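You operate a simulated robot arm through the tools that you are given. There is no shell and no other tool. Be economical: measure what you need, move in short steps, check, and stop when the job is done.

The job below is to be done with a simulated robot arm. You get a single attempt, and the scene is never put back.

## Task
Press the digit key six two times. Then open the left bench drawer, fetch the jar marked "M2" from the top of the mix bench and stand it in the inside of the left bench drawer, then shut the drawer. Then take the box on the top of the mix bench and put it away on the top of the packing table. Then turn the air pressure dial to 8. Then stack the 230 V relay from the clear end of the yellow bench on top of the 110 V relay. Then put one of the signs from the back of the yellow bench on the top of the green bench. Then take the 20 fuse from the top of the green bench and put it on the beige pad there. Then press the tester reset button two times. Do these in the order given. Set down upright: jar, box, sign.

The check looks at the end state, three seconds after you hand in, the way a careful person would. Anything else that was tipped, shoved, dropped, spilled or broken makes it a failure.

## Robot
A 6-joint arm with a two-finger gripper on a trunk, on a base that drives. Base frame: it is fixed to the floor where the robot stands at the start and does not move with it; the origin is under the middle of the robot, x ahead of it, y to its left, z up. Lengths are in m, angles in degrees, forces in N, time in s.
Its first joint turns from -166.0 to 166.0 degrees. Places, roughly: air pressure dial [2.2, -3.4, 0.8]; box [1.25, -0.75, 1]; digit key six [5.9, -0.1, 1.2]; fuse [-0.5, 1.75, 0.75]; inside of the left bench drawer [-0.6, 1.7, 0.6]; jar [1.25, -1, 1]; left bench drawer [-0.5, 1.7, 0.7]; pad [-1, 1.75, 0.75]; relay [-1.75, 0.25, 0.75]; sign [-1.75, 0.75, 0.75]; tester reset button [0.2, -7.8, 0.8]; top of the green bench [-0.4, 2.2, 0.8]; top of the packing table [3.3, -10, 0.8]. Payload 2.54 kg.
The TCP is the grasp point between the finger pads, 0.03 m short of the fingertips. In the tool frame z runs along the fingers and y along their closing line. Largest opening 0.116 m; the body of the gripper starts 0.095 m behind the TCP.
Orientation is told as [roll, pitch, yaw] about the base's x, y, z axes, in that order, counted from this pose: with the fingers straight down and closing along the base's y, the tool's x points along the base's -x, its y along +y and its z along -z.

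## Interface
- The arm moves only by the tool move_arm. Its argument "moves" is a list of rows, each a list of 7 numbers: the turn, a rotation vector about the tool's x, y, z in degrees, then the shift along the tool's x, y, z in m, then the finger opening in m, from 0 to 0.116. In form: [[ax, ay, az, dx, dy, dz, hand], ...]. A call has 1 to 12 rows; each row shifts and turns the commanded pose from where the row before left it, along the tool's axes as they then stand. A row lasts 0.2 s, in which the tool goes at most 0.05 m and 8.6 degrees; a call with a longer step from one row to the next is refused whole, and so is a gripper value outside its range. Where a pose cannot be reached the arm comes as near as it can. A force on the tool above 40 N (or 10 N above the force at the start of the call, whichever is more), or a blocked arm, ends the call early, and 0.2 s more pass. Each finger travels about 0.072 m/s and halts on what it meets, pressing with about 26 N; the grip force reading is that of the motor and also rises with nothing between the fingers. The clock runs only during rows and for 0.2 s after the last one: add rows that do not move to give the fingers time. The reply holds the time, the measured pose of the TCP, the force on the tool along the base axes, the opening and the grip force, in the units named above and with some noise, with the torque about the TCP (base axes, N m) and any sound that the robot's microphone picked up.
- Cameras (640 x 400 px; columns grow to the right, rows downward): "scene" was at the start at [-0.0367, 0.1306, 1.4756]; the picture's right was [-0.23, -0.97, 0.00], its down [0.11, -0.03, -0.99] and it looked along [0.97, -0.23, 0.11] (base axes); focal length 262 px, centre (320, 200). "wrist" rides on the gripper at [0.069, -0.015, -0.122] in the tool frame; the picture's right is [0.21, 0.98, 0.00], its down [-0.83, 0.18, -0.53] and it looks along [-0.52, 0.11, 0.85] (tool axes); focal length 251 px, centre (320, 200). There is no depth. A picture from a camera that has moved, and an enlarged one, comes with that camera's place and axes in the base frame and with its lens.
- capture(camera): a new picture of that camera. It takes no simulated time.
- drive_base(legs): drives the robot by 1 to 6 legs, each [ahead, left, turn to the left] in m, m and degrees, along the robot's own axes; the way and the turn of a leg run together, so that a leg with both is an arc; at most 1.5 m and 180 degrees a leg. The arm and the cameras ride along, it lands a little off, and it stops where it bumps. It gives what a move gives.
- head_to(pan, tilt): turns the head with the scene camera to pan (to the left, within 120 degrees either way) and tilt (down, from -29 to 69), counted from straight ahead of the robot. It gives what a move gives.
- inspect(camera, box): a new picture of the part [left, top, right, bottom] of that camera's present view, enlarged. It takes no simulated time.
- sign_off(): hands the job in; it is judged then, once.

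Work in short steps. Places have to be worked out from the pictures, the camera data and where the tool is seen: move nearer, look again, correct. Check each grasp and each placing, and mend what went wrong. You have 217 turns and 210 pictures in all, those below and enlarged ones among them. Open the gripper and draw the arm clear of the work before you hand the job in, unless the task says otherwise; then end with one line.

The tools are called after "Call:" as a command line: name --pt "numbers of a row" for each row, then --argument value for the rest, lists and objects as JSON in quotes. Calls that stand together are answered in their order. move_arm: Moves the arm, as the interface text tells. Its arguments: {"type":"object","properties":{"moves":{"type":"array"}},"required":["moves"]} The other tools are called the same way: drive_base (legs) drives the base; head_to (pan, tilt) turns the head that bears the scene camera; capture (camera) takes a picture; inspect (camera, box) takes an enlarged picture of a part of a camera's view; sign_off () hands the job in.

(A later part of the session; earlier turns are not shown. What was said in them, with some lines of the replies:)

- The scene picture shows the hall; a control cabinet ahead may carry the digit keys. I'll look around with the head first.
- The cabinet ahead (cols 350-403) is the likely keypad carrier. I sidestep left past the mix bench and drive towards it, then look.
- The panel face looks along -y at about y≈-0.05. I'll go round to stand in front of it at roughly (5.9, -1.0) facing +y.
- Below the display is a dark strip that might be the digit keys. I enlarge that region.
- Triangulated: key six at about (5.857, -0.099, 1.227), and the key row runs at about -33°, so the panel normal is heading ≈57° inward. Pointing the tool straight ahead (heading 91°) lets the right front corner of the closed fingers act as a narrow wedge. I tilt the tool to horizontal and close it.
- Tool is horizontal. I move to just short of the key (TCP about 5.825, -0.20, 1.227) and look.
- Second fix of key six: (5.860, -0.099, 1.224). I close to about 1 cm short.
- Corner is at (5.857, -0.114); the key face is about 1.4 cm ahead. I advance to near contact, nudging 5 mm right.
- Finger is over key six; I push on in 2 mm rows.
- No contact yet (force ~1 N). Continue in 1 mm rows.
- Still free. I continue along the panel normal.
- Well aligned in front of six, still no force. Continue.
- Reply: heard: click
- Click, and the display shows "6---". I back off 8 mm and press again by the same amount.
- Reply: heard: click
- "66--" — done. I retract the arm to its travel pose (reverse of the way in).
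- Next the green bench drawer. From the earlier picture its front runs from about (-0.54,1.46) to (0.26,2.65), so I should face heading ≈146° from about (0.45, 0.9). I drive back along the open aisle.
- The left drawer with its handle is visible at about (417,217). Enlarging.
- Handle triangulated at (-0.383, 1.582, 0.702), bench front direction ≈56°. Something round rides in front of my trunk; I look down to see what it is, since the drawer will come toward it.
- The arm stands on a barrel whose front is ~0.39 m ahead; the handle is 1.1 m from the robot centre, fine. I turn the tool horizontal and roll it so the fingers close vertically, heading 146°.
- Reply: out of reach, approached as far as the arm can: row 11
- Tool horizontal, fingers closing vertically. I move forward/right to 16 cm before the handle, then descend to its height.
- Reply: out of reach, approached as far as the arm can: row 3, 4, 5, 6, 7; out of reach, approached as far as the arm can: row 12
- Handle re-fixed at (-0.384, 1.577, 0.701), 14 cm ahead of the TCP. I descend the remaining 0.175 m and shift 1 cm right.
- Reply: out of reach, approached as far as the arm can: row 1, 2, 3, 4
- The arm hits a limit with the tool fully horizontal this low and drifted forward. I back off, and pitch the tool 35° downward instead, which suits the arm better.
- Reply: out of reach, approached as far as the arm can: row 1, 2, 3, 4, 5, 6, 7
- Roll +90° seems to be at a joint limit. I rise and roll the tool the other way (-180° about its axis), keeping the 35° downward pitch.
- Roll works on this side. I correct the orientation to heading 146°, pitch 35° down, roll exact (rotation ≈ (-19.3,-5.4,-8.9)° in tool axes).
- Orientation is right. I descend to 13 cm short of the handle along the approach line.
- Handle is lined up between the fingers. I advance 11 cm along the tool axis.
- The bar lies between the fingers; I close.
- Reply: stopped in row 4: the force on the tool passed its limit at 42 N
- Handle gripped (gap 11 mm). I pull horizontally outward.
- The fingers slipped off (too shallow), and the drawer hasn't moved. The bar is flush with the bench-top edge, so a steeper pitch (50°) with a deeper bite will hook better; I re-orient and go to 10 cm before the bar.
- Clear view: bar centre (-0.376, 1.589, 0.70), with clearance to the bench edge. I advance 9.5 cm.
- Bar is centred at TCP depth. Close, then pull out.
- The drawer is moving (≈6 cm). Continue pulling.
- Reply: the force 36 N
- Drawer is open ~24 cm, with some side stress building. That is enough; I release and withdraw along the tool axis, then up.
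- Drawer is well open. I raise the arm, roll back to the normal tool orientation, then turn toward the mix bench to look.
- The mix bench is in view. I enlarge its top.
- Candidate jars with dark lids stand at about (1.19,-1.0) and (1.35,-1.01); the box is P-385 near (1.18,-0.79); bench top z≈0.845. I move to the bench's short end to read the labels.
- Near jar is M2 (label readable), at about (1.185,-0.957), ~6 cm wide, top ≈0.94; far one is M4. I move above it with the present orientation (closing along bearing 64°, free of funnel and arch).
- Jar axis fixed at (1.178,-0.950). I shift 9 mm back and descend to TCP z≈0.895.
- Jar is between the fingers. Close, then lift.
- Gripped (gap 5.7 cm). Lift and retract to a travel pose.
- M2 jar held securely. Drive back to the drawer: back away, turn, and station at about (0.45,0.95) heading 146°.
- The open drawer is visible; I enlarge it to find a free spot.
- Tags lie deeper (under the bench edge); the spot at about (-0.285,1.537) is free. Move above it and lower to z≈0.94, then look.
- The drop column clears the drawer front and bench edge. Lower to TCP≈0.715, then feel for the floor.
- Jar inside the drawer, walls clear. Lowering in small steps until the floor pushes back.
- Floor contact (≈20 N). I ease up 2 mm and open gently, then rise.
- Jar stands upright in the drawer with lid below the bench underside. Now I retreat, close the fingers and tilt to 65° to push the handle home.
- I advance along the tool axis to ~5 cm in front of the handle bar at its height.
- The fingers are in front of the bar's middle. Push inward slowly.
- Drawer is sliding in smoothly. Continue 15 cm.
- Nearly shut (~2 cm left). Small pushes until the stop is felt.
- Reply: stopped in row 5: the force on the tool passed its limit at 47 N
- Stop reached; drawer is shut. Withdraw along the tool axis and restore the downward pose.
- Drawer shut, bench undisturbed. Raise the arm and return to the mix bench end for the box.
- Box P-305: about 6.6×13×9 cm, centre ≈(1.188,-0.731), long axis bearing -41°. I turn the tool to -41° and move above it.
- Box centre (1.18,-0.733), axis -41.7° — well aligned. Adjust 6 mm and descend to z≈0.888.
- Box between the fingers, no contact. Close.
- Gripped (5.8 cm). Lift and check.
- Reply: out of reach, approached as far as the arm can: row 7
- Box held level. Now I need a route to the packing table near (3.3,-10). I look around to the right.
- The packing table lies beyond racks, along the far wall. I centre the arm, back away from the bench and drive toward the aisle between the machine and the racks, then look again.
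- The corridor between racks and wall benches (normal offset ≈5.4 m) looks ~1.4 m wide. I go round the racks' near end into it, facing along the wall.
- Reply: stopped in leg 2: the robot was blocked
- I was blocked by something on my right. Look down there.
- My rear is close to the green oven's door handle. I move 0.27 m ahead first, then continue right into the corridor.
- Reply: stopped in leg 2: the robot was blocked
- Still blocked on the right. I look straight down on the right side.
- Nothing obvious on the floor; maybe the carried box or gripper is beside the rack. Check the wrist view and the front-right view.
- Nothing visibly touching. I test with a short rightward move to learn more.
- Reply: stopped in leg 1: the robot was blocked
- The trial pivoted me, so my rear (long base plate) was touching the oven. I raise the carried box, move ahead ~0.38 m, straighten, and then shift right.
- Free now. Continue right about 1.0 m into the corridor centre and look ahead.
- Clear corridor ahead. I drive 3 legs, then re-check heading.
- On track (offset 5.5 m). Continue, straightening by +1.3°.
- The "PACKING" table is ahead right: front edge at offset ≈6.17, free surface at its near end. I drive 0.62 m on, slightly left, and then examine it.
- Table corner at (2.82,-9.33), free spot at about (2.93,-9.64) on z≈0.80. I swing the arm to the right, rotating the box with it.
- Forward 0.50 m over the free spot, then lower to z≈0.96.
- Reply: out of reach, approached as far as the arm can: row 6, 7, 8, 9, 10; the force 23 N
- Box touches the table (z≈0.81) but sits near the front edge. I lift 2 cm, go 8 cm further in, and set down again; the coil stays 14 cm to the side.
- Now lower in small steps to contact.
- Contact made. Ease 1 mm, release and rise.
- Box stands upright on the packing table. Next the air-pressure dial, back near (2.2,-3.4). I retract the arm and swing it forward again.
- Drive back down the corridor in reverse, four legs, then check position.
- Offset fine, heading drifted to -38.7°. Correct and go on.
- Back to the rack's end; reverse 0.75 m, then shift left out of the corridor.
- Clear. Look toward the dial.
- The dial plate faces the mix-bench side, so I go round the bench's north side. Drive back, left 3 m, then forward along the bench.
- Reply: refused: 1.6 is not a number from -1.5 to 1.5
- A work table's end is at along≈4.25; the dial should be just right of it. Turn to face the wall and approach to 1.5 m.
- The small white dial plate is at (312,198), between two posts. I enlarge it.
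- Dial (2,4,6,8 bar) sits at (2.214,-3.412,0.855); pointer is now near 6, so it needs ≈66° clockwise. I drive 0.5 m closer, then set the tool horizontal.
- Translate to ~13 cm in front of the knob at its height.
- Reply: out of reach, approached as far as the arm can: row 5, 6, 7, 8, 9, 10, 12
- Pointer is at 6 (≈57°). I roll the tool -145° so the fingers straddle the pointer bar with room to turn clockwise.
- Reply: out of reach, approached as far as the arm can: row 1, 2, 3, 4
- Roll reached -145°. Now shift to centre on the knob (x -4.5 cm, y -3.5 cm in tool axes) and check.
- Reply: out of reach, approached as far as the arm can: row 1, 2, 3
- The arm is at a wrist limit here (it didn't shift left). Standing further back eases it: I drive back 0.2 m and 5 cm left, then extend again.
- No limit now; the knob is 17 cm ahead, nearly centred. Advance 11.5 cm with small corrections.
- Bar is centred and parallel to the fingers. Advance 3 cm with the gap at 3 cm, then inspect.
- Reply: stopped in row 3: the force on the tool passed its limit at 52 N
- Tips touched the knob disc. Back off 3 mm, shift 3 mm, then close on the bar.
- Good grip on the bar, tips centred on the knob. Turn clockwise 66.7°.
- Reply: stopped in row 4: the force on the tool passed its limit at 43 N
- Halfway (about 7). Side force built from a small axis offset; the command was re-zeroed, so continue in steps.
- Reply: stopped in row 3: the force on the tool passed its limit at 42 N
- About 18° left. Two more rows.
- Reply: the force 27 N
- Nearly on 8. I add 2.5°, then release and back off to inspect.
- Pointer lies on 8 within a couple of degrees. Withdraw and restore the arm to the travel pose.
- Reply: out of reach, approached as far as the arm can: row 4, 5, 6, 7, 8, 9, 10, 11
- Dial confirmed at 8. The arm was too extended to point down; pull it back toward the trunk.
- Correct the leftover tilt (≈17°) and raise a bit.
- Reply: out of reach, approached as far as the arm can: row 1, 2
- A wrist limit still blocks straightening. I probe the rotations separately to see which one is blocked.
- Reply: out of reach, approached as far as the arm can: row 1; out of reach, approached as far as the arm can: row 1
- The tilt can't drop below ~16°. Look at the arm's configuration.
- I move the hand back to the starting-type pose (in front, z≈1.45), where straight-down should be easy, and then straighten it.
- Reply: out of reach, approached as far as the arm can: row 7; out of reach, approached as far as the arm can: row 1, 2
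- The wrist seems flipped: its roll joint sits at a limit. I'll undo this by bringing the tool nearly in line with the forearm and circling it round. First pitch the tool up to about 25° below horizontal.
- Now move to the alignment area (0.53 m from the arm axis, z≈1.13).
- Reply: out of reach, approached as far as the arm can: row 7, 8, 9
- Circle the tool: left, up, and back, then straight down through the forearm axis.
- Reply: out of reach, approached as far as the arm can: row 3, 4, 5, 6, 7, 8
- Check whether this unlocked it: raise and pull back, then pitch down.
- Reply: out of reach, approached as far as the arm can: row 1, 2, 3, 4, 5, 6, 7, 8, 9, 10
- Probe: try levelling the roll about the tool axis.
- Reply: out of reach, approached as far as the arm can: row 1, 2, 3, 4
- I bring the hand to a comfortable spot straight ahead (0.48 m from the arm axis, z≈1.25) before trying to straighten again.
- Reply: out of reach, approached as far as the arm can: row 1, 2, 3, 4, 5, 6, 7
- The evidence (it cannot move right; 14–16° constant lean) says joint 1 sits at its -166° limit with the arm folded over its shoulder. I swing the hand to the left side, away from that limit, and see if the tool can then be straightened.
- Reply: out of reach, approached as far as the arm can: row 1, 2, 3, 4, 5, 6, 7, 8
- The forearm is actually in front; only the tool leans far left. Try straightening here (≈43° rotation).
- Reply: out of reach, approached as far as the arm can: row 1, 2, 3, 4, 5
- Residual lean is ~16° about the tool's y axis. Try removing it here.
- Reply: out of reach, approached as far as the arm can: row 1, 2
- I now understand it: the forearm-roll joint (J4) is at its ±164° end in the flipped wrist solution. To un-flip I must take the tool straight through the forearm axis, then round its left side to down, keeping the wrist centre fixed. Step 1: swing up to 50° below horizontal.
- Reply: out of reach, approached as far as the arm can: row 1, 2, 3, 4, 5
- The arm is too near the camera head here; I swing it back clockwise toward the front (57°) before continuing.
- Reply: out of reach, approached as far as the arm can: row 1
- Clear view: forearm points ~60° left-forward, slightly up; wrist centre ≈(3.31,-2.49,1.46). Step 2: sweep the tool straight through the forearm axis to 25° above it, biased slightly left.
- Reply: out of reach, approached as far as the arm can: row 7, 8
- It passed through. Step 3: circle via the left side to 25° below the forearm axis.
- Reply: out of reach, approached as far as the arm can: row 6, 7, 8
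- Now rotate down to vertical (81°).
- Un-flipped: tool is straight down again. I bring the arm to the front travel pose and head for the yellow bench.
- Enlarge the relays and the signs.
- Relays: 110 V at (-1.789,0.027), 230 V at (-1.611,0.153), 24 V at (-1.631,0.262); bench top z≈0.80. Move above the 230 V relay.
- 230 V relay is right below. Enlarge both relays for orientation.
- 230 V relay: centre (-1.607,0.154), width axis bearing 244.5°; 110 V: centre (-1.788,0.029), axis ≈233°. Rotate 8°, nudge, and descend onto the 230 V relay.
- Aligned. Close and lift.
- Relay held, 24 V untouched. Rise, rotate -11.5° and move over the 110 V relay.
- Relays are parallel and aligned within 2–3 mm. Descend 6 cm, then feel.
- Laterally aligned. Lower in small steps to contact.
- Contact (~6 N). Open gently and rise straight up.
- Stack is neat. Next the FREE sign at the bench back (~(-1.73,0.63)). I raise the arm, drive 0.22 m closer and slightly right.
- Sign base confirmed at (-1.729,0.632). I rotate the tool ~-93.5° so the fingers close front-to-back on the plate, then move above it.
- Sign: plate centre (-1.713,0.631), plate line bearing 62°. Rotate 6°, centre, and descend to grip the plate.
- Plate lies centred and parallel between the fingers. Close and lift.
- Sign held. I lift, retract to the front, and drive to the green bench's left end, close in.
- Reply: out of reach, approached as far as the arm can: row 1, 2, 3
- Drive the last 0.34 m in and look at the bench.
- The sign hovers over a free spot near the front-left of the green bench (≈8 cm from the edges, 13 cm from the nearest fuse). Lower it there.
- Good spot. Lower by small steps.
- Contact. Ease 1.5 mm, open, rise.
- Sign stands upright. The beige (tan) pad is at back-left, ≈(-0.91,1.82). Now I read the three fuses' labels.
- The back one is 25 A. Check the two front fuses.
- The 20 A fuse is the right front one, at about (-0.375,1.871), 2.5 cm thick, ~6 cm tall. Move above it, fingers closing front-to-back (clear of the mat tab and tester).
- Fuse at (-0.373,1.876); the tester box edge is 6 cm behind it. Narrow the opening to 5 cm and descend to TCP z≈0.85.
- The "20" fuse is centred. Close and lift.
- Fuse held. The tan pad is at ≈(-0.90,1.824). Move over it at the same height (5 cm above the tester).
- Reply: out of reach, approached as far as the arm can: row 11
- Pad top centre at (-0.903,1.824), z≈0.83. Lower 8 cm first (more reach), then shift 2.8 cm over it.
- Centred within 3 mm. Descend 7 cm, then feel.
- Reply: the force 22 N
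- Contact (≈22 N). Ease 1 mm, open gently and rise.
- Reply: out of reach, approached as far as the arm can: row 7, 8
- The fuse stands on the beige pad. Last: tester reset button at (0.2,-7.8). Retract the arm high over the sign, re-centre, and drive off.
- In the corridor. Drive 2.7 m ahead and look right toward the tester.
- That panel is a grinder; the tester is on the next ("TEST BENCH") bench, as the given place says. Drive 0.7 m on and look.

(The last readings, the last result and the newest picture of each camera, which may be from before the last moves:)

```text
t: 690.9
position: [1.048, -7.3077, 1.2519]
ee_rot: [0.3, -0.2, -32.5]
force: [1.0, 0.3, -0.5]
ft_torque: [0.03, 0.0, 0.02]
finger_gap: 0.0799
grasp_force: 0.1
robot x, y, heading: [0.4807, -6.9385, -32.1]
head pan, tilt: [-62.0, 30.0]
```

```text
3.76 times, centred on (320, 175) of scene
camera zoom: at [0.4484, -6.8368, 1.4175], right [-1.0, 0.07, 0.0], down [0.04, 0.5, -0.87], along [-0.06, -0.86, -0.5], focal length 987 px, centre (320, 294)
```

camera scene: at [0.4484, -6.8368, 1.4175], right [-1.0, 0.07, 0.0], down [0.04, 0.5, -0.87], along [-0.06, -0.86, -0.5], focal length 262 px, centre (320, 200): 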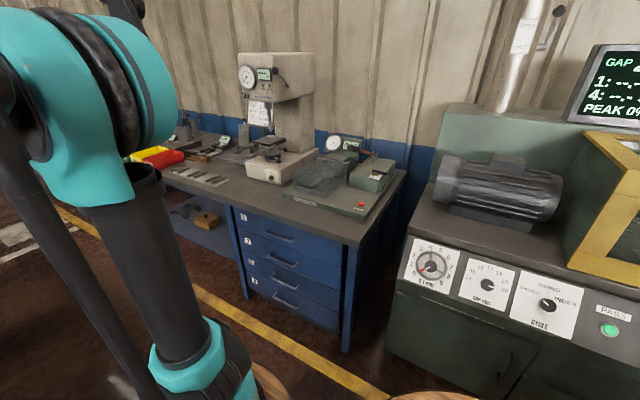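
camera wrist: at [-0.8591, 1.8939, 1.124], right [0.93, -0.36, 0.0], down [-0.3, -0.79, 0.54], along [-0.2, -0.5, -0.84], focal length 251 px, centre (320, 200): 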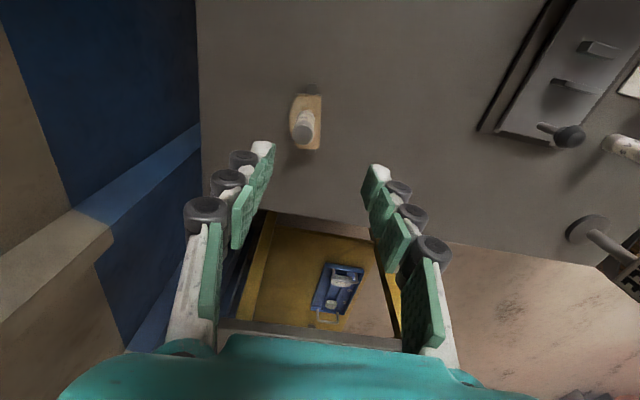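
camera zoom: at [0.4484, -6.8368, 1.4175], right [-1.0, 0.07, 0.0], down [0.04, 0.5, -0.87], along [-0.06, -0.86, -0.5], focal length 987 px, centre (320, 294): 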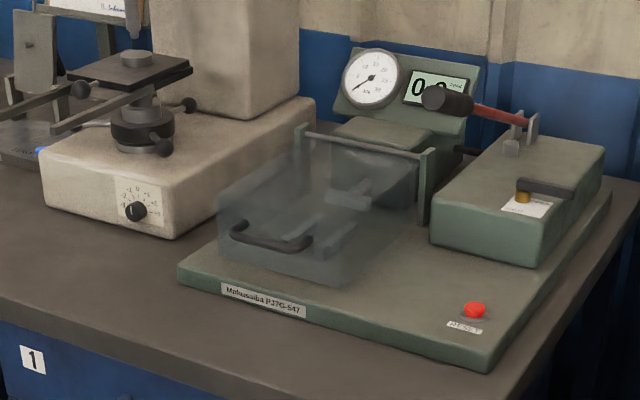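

The red RESET button faces up at ≈(0.203,-7.798,0.83). I shift 0.1 m right, close the fingers, and swing the arm to the right side.

Call:
drive_base --legs '[[0, -0.1, -1.5]]'

Call:
move_arm --pt "0 0 6 0 -0.0478 0 0.05" --pt "0 0 6 0 -0.0478 0 0.03" --pt "0 0 6 0 -0.0478 0 0" --pt "0 0 6 0 -0.0478 0 0" --pt "0 0 6 0 -0.0478 0 0" --pt "0 0 6 0 -0.0478 0 0" --pt "0 0 6 0 -0.0478 0 0" --pt "0 0 6 0 -0.0478 0 0" --pt "0 0 6 0 -0.0478 0 0" --pt "0 0 6 0 -0.0478 0 0" --pt "0 0 6 0 -0.0478 0 0" --pt "0 0 6 0 -0.0478 0 0"

Call:
move_arm --pt "0 0 6 0 -0.0478 0 0" --pt "0 0 6 0 -0.0478 0 0" --pt "0 0 6 0 -0.03 0 0"

Call:
capture --camera "wrist"

```text
t: 692.0
position: [0.9848, -7.4071, 1.2505]
ee_rot: [0.2, -0.1, -33.8]
force: [0.3, 0.5, 0.3]
ft_torque: [-0.02, -0.01, -0.01]
finger_gap: 0.08
grasp_force: 0.0
robot x, y, heading: [0.418, -7.0246, -33.3]
head pan, tilt: [-62.0, 30.0]
```

```text
t: 694.6
position: [0.4894, -7.6146, 1.2488]
ee_rot: [0.2, 0.3, -105.9]
force: [0.1, -0.5, 0.7]
ft_torque: [0.02, 0.01, 0.0]
finger_gap: 0.0
grasp_force: 26.0
robot x, y, heading: [0.429, -7.0216, -33.7]
head pan, tilt: [-62.0, 30.0]
```

```text
t: 695.4
position: [0.3724, -7.5718, 1.2436]
ee_rot: [0.1, 0.2, -123.8]
force: [-0.5, -0.3, -0.2]
ft_torque: [0.02, 0.02, -0.01]
finger_gap: 0.0
grasp_force: 26.2
robot x, y, heading: [0.424, -7.0238, -33.7]
head pan, tilt: [-62.0, 30.0]
```

```text
31 pictures are left
camera wrist: at [0.3979, -7.5068, 1.3682], right [0.93, -0.37, 0.0], down [-0.31, -0.79, 0.53], along [-0.19, -0.49, -0.85], focal length 251 px, centre (320, 200)
```

wrist: 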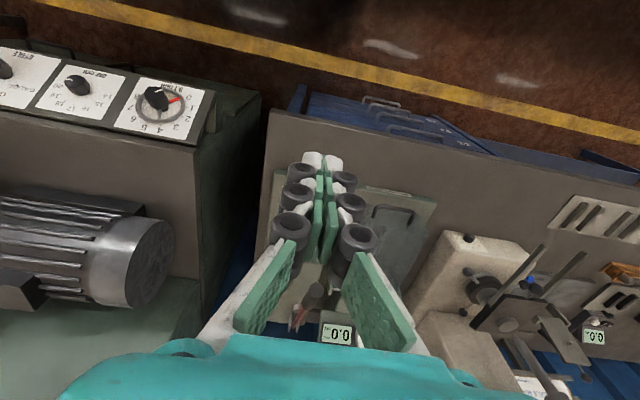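

Move over the button's computed place at z≈1.0, then check with both cameras.

Call:
move_arm --pt "0 0 0 -0.0353 -0.0019 0.03 0" --pt "0 0 0 -0.0353 -0.0019 0.03 0" --pt "0 0 0 -0.0353 -0.0019 0.03 0" --pt "0 0 0 -0.0353 -0.0019 0.03 0" --pt "0 0 0 -0.0353 -0.0019 0.03 0" --pt "0 0 0 -0.0353 -0.0019 0.03 0" --pt "0 0 0 -0.0353 -0.0019 0.03 0" --pt "0 0 0 -0.0353 -0.0019 0.03 0" --pt "0 0 0 0 0 0 0"

Call:
inspect --camera "wrist" --box '[200, 40, 440, 220]'

Call:
inspect --camera "scene" --box '[265, 120, 425, 220]'

```text
t: 697.4
position: [0.2054, -7.7968, 1.0047]
ee_rot: [0.1, 0.4, -123.8]
force: [-0.4, -0.8, -0.3]
ft_torque: [-0.01, 0.04, -0.02]
finger_gap: 0.0
grasp_force: 26.2
robot x, y, heading: [0.4227, -7.0233, -33.5]
head pan, tilt: [-62.0, 30.0]
```

```text
2.22 times, centred on (320, 130) of wrist
camera zoom: at [0.232, -7.7319, 1.1288], right [0.93, -0.37, 0.0], down [-0.31, -0.79, 0.53], along [-0.19, -0.49, -0.85], focal length 559 px, centre (320, 356)
```

zoom: 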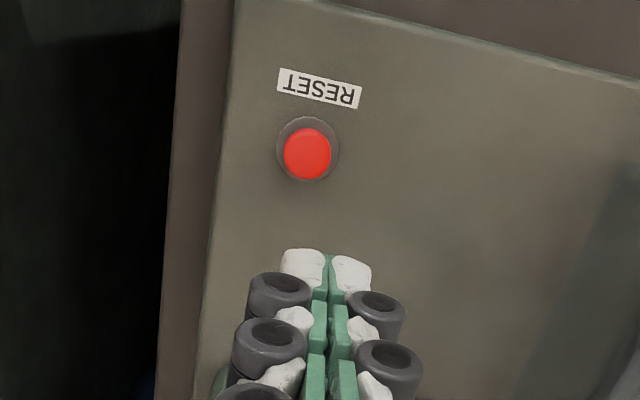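

```text
4.00 times, centred on (345, 170) of scene
camera zoom: at [0.3952, -6.9219, 1.4175], right [-1.0, 0.1, 0.0], down [0.05, 0.5, -0.87], along [-0.08, -0.86, -0.5], focal length 1049 px, centre (220, 320)
```

zoom: 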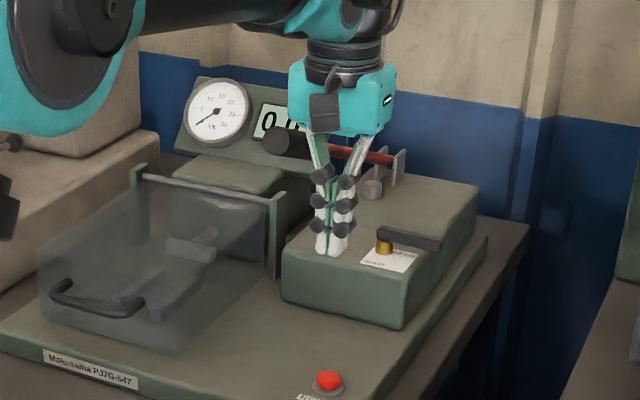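

Button fixed at (0.204,-7.786,0.839). Correct ~1 cm and descend to ~1 cm above it.

Call:
move_arm --pt "0 0 0 0.0085 -0.007 0.03 0" --pt "0 0 0 0 0 0.045 0" --pt "0 0 0 0 0 0.045 0" --pt "0 0 0 0 0 0.005 0" --pt "0 0 0 0 0 0 0"

Call:
inspect --camera "wrist" --box '[220, 80, 420, 230]'

```text
t: 698.6
position: [0.2035, -7.7858, 0.8818]
ee_rot: [0.1, 0.3, -123.9]
force: [-0.1, -1.0, 0.3]
ft_torque: [-0.01, 0.02, 0.03]
finger_gap: 0.0001
grasp_force: 26.3
robot x, y, heading: [0.4237, -7.0229, -33.5]
head pan, tilt: [-62.0, 30.0]
```

```text
2.67 times, centred on (320, 155) of wrist
camera zoom: at [0.2294, -7.7198, 1.005], right [0.93, -0.37, 0.0], down [-0.31, -0.79, 0.53], along [-0.19, -0.49, -0.85], focal length 670 px, centre (320, 320)
```

zoom: 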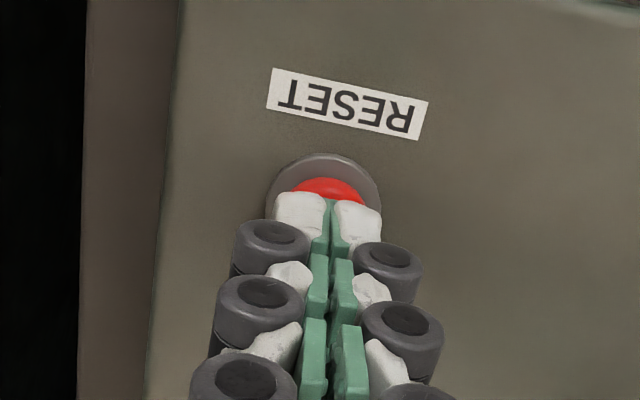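

Tips are right over the button. Press down in 2 mm rows.

Call:
move_arm --pt "0 0 0 0 0 0.004 0" --pt "0 0 0 0 0 0.003 0" --pt "0 0 0 0 0 0.002 0" --pt "0 0 0 0 0 0.002 0" --pt "0 0 0 0 0 0 0"

```text
t: 699.8
position: [0.2027, -7.7864, 0.8699]
ee_rot: [0.1, 0.3, -123.9]
force: [0.3, -1.1, 1.0]
ft_torque: [-0.03, 0.01, -0.02]
finger_gap: 0.0003
grasp_force: 28.9
robot x, y, heading: [0.4238, -7.0206, -33.4]
head pan, tilt: [-62.0, 30.0]
```

Call:
move_arm --pt "0 0 0 0 0 0.0015 0" --pt "0 0 0 0 0 0.0015 0" --pt "0 0 0 0 0 0 0"

```text
t: 700.6
position: [0.203, -7.7871, 0.8675]
ee_rot: [0.1, 0.3, -123.9]
force: [-1.9, -0.1, 2.6]
ft_torque: [-0.02, -0.01, -0.02]
finger_gap: 0.0062
grasp_force: 28.7
robot x, y, heading: [0.4197, -7.0246, -33.4]
head pan, tilt: [-62.0, 30.0]
heard: click
```

First click. Release by lifting 8 mm, then press again equally.

Call:
move_arm --pt "0 0 0 0 0 -0.008 0" --pt "0 0 0 0 0 0 0" --pt "0 0 0 0 0 0 0"

Call:
move_arm --pt "0 0 0 0 0 0.004 0" --pt "0 0 0 0 0 0.0025 0" --pt "0 0 0 0 0 0.0015 0" --pt "0 0 0 0 0 0 0"

```text
t: 701.4
position: [0.2031, -7.7859, 0.8764]
ee_rot: [0.1, 0.3, -123.8]
force: [-0.1, -0.5, 0.4]
ft_torque: [0.0, -0.01, 0.01]
finger_gap: 0.0
grasp_force: 28.7
robot x, y, heading: [0.4225, -7.0203, -33.6]
head pan, tilt: [-62.0, 30.0]
```

```text
t: 702.4
position: [0.203, -7.7855, 0.8675]
ee_rot: [0.1, 0.3, -123.8]
force: [0.4, -1.4, 2.4]
ft_torque: [-0.03, -0.01, 0.01]
finger_gap: 0.006
grasp_force: 28.8
robot x, y, heading: [0.4215, -7.0252, -33.2]
head pan, tilt: [-62.0, 30.0]
heard: click
```

Second click. Lift clear, open the gripper and withdraw.

Call:
move_arm --pt "0 0 0 0 0 -0.02 0" --pt "0 0 0 0 0 -0.04 0" --pt "0 0 0 0 0 -0.045 0" --pt "0 0 0 0 0 -0.045 0.02" --pt "0 0 0 0.03 0 -0.035 0.05" --pt "0 0 0 0.035 0 -0.03 0.08" --pt "0 0 0 0.035 0 -0.03 0.1" --pt "0 0 0 0.045 0 -0.02 0.1" --pt "0 0 0 0.045 0 0 0.1" --pt "0 0 0 0.045 0 0 0.1"

Call:
capture --camera "scene"

```text
t: 704.6
position: [0.3343, -7.5979, 1.1315]
ee_rot: [0.1, 0.3, -123.9]
force: [-0.6, -1.3, -1.1]
ft_torque: [0.04, -0.02, -0.02]
finger_gap: 0.1001
grasp_force: 0.0
robot x, y, heading: [0.4235, -7.0227, -33.6]
head pan, tilt: [-62.0, 30.0]
```

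```text
27 pictures are left
camera scene: at [0.395, -6.9224, 1.4175], right [-1.0, 0.1, 0.0], down [0.05, 0.5, -0.87], along [-0.08, -0.86, -0.5], focal length 262 px, centre (320, 200)
```

scene: 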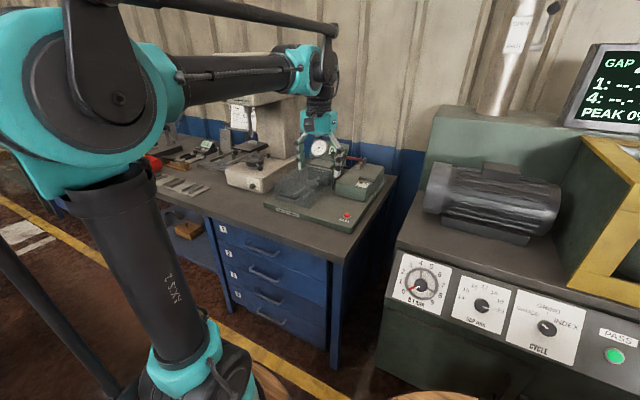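

Everything is done, the gripper is open and the arm is clear of the work. I hand the job in.

Call:
sign_off

```text
The job is handed in.
```

All eight steps were done in the order given and the job is handed in. One soft spot: I set the air pressure dial to 8 by eye, and it could be about 3° off the mark.
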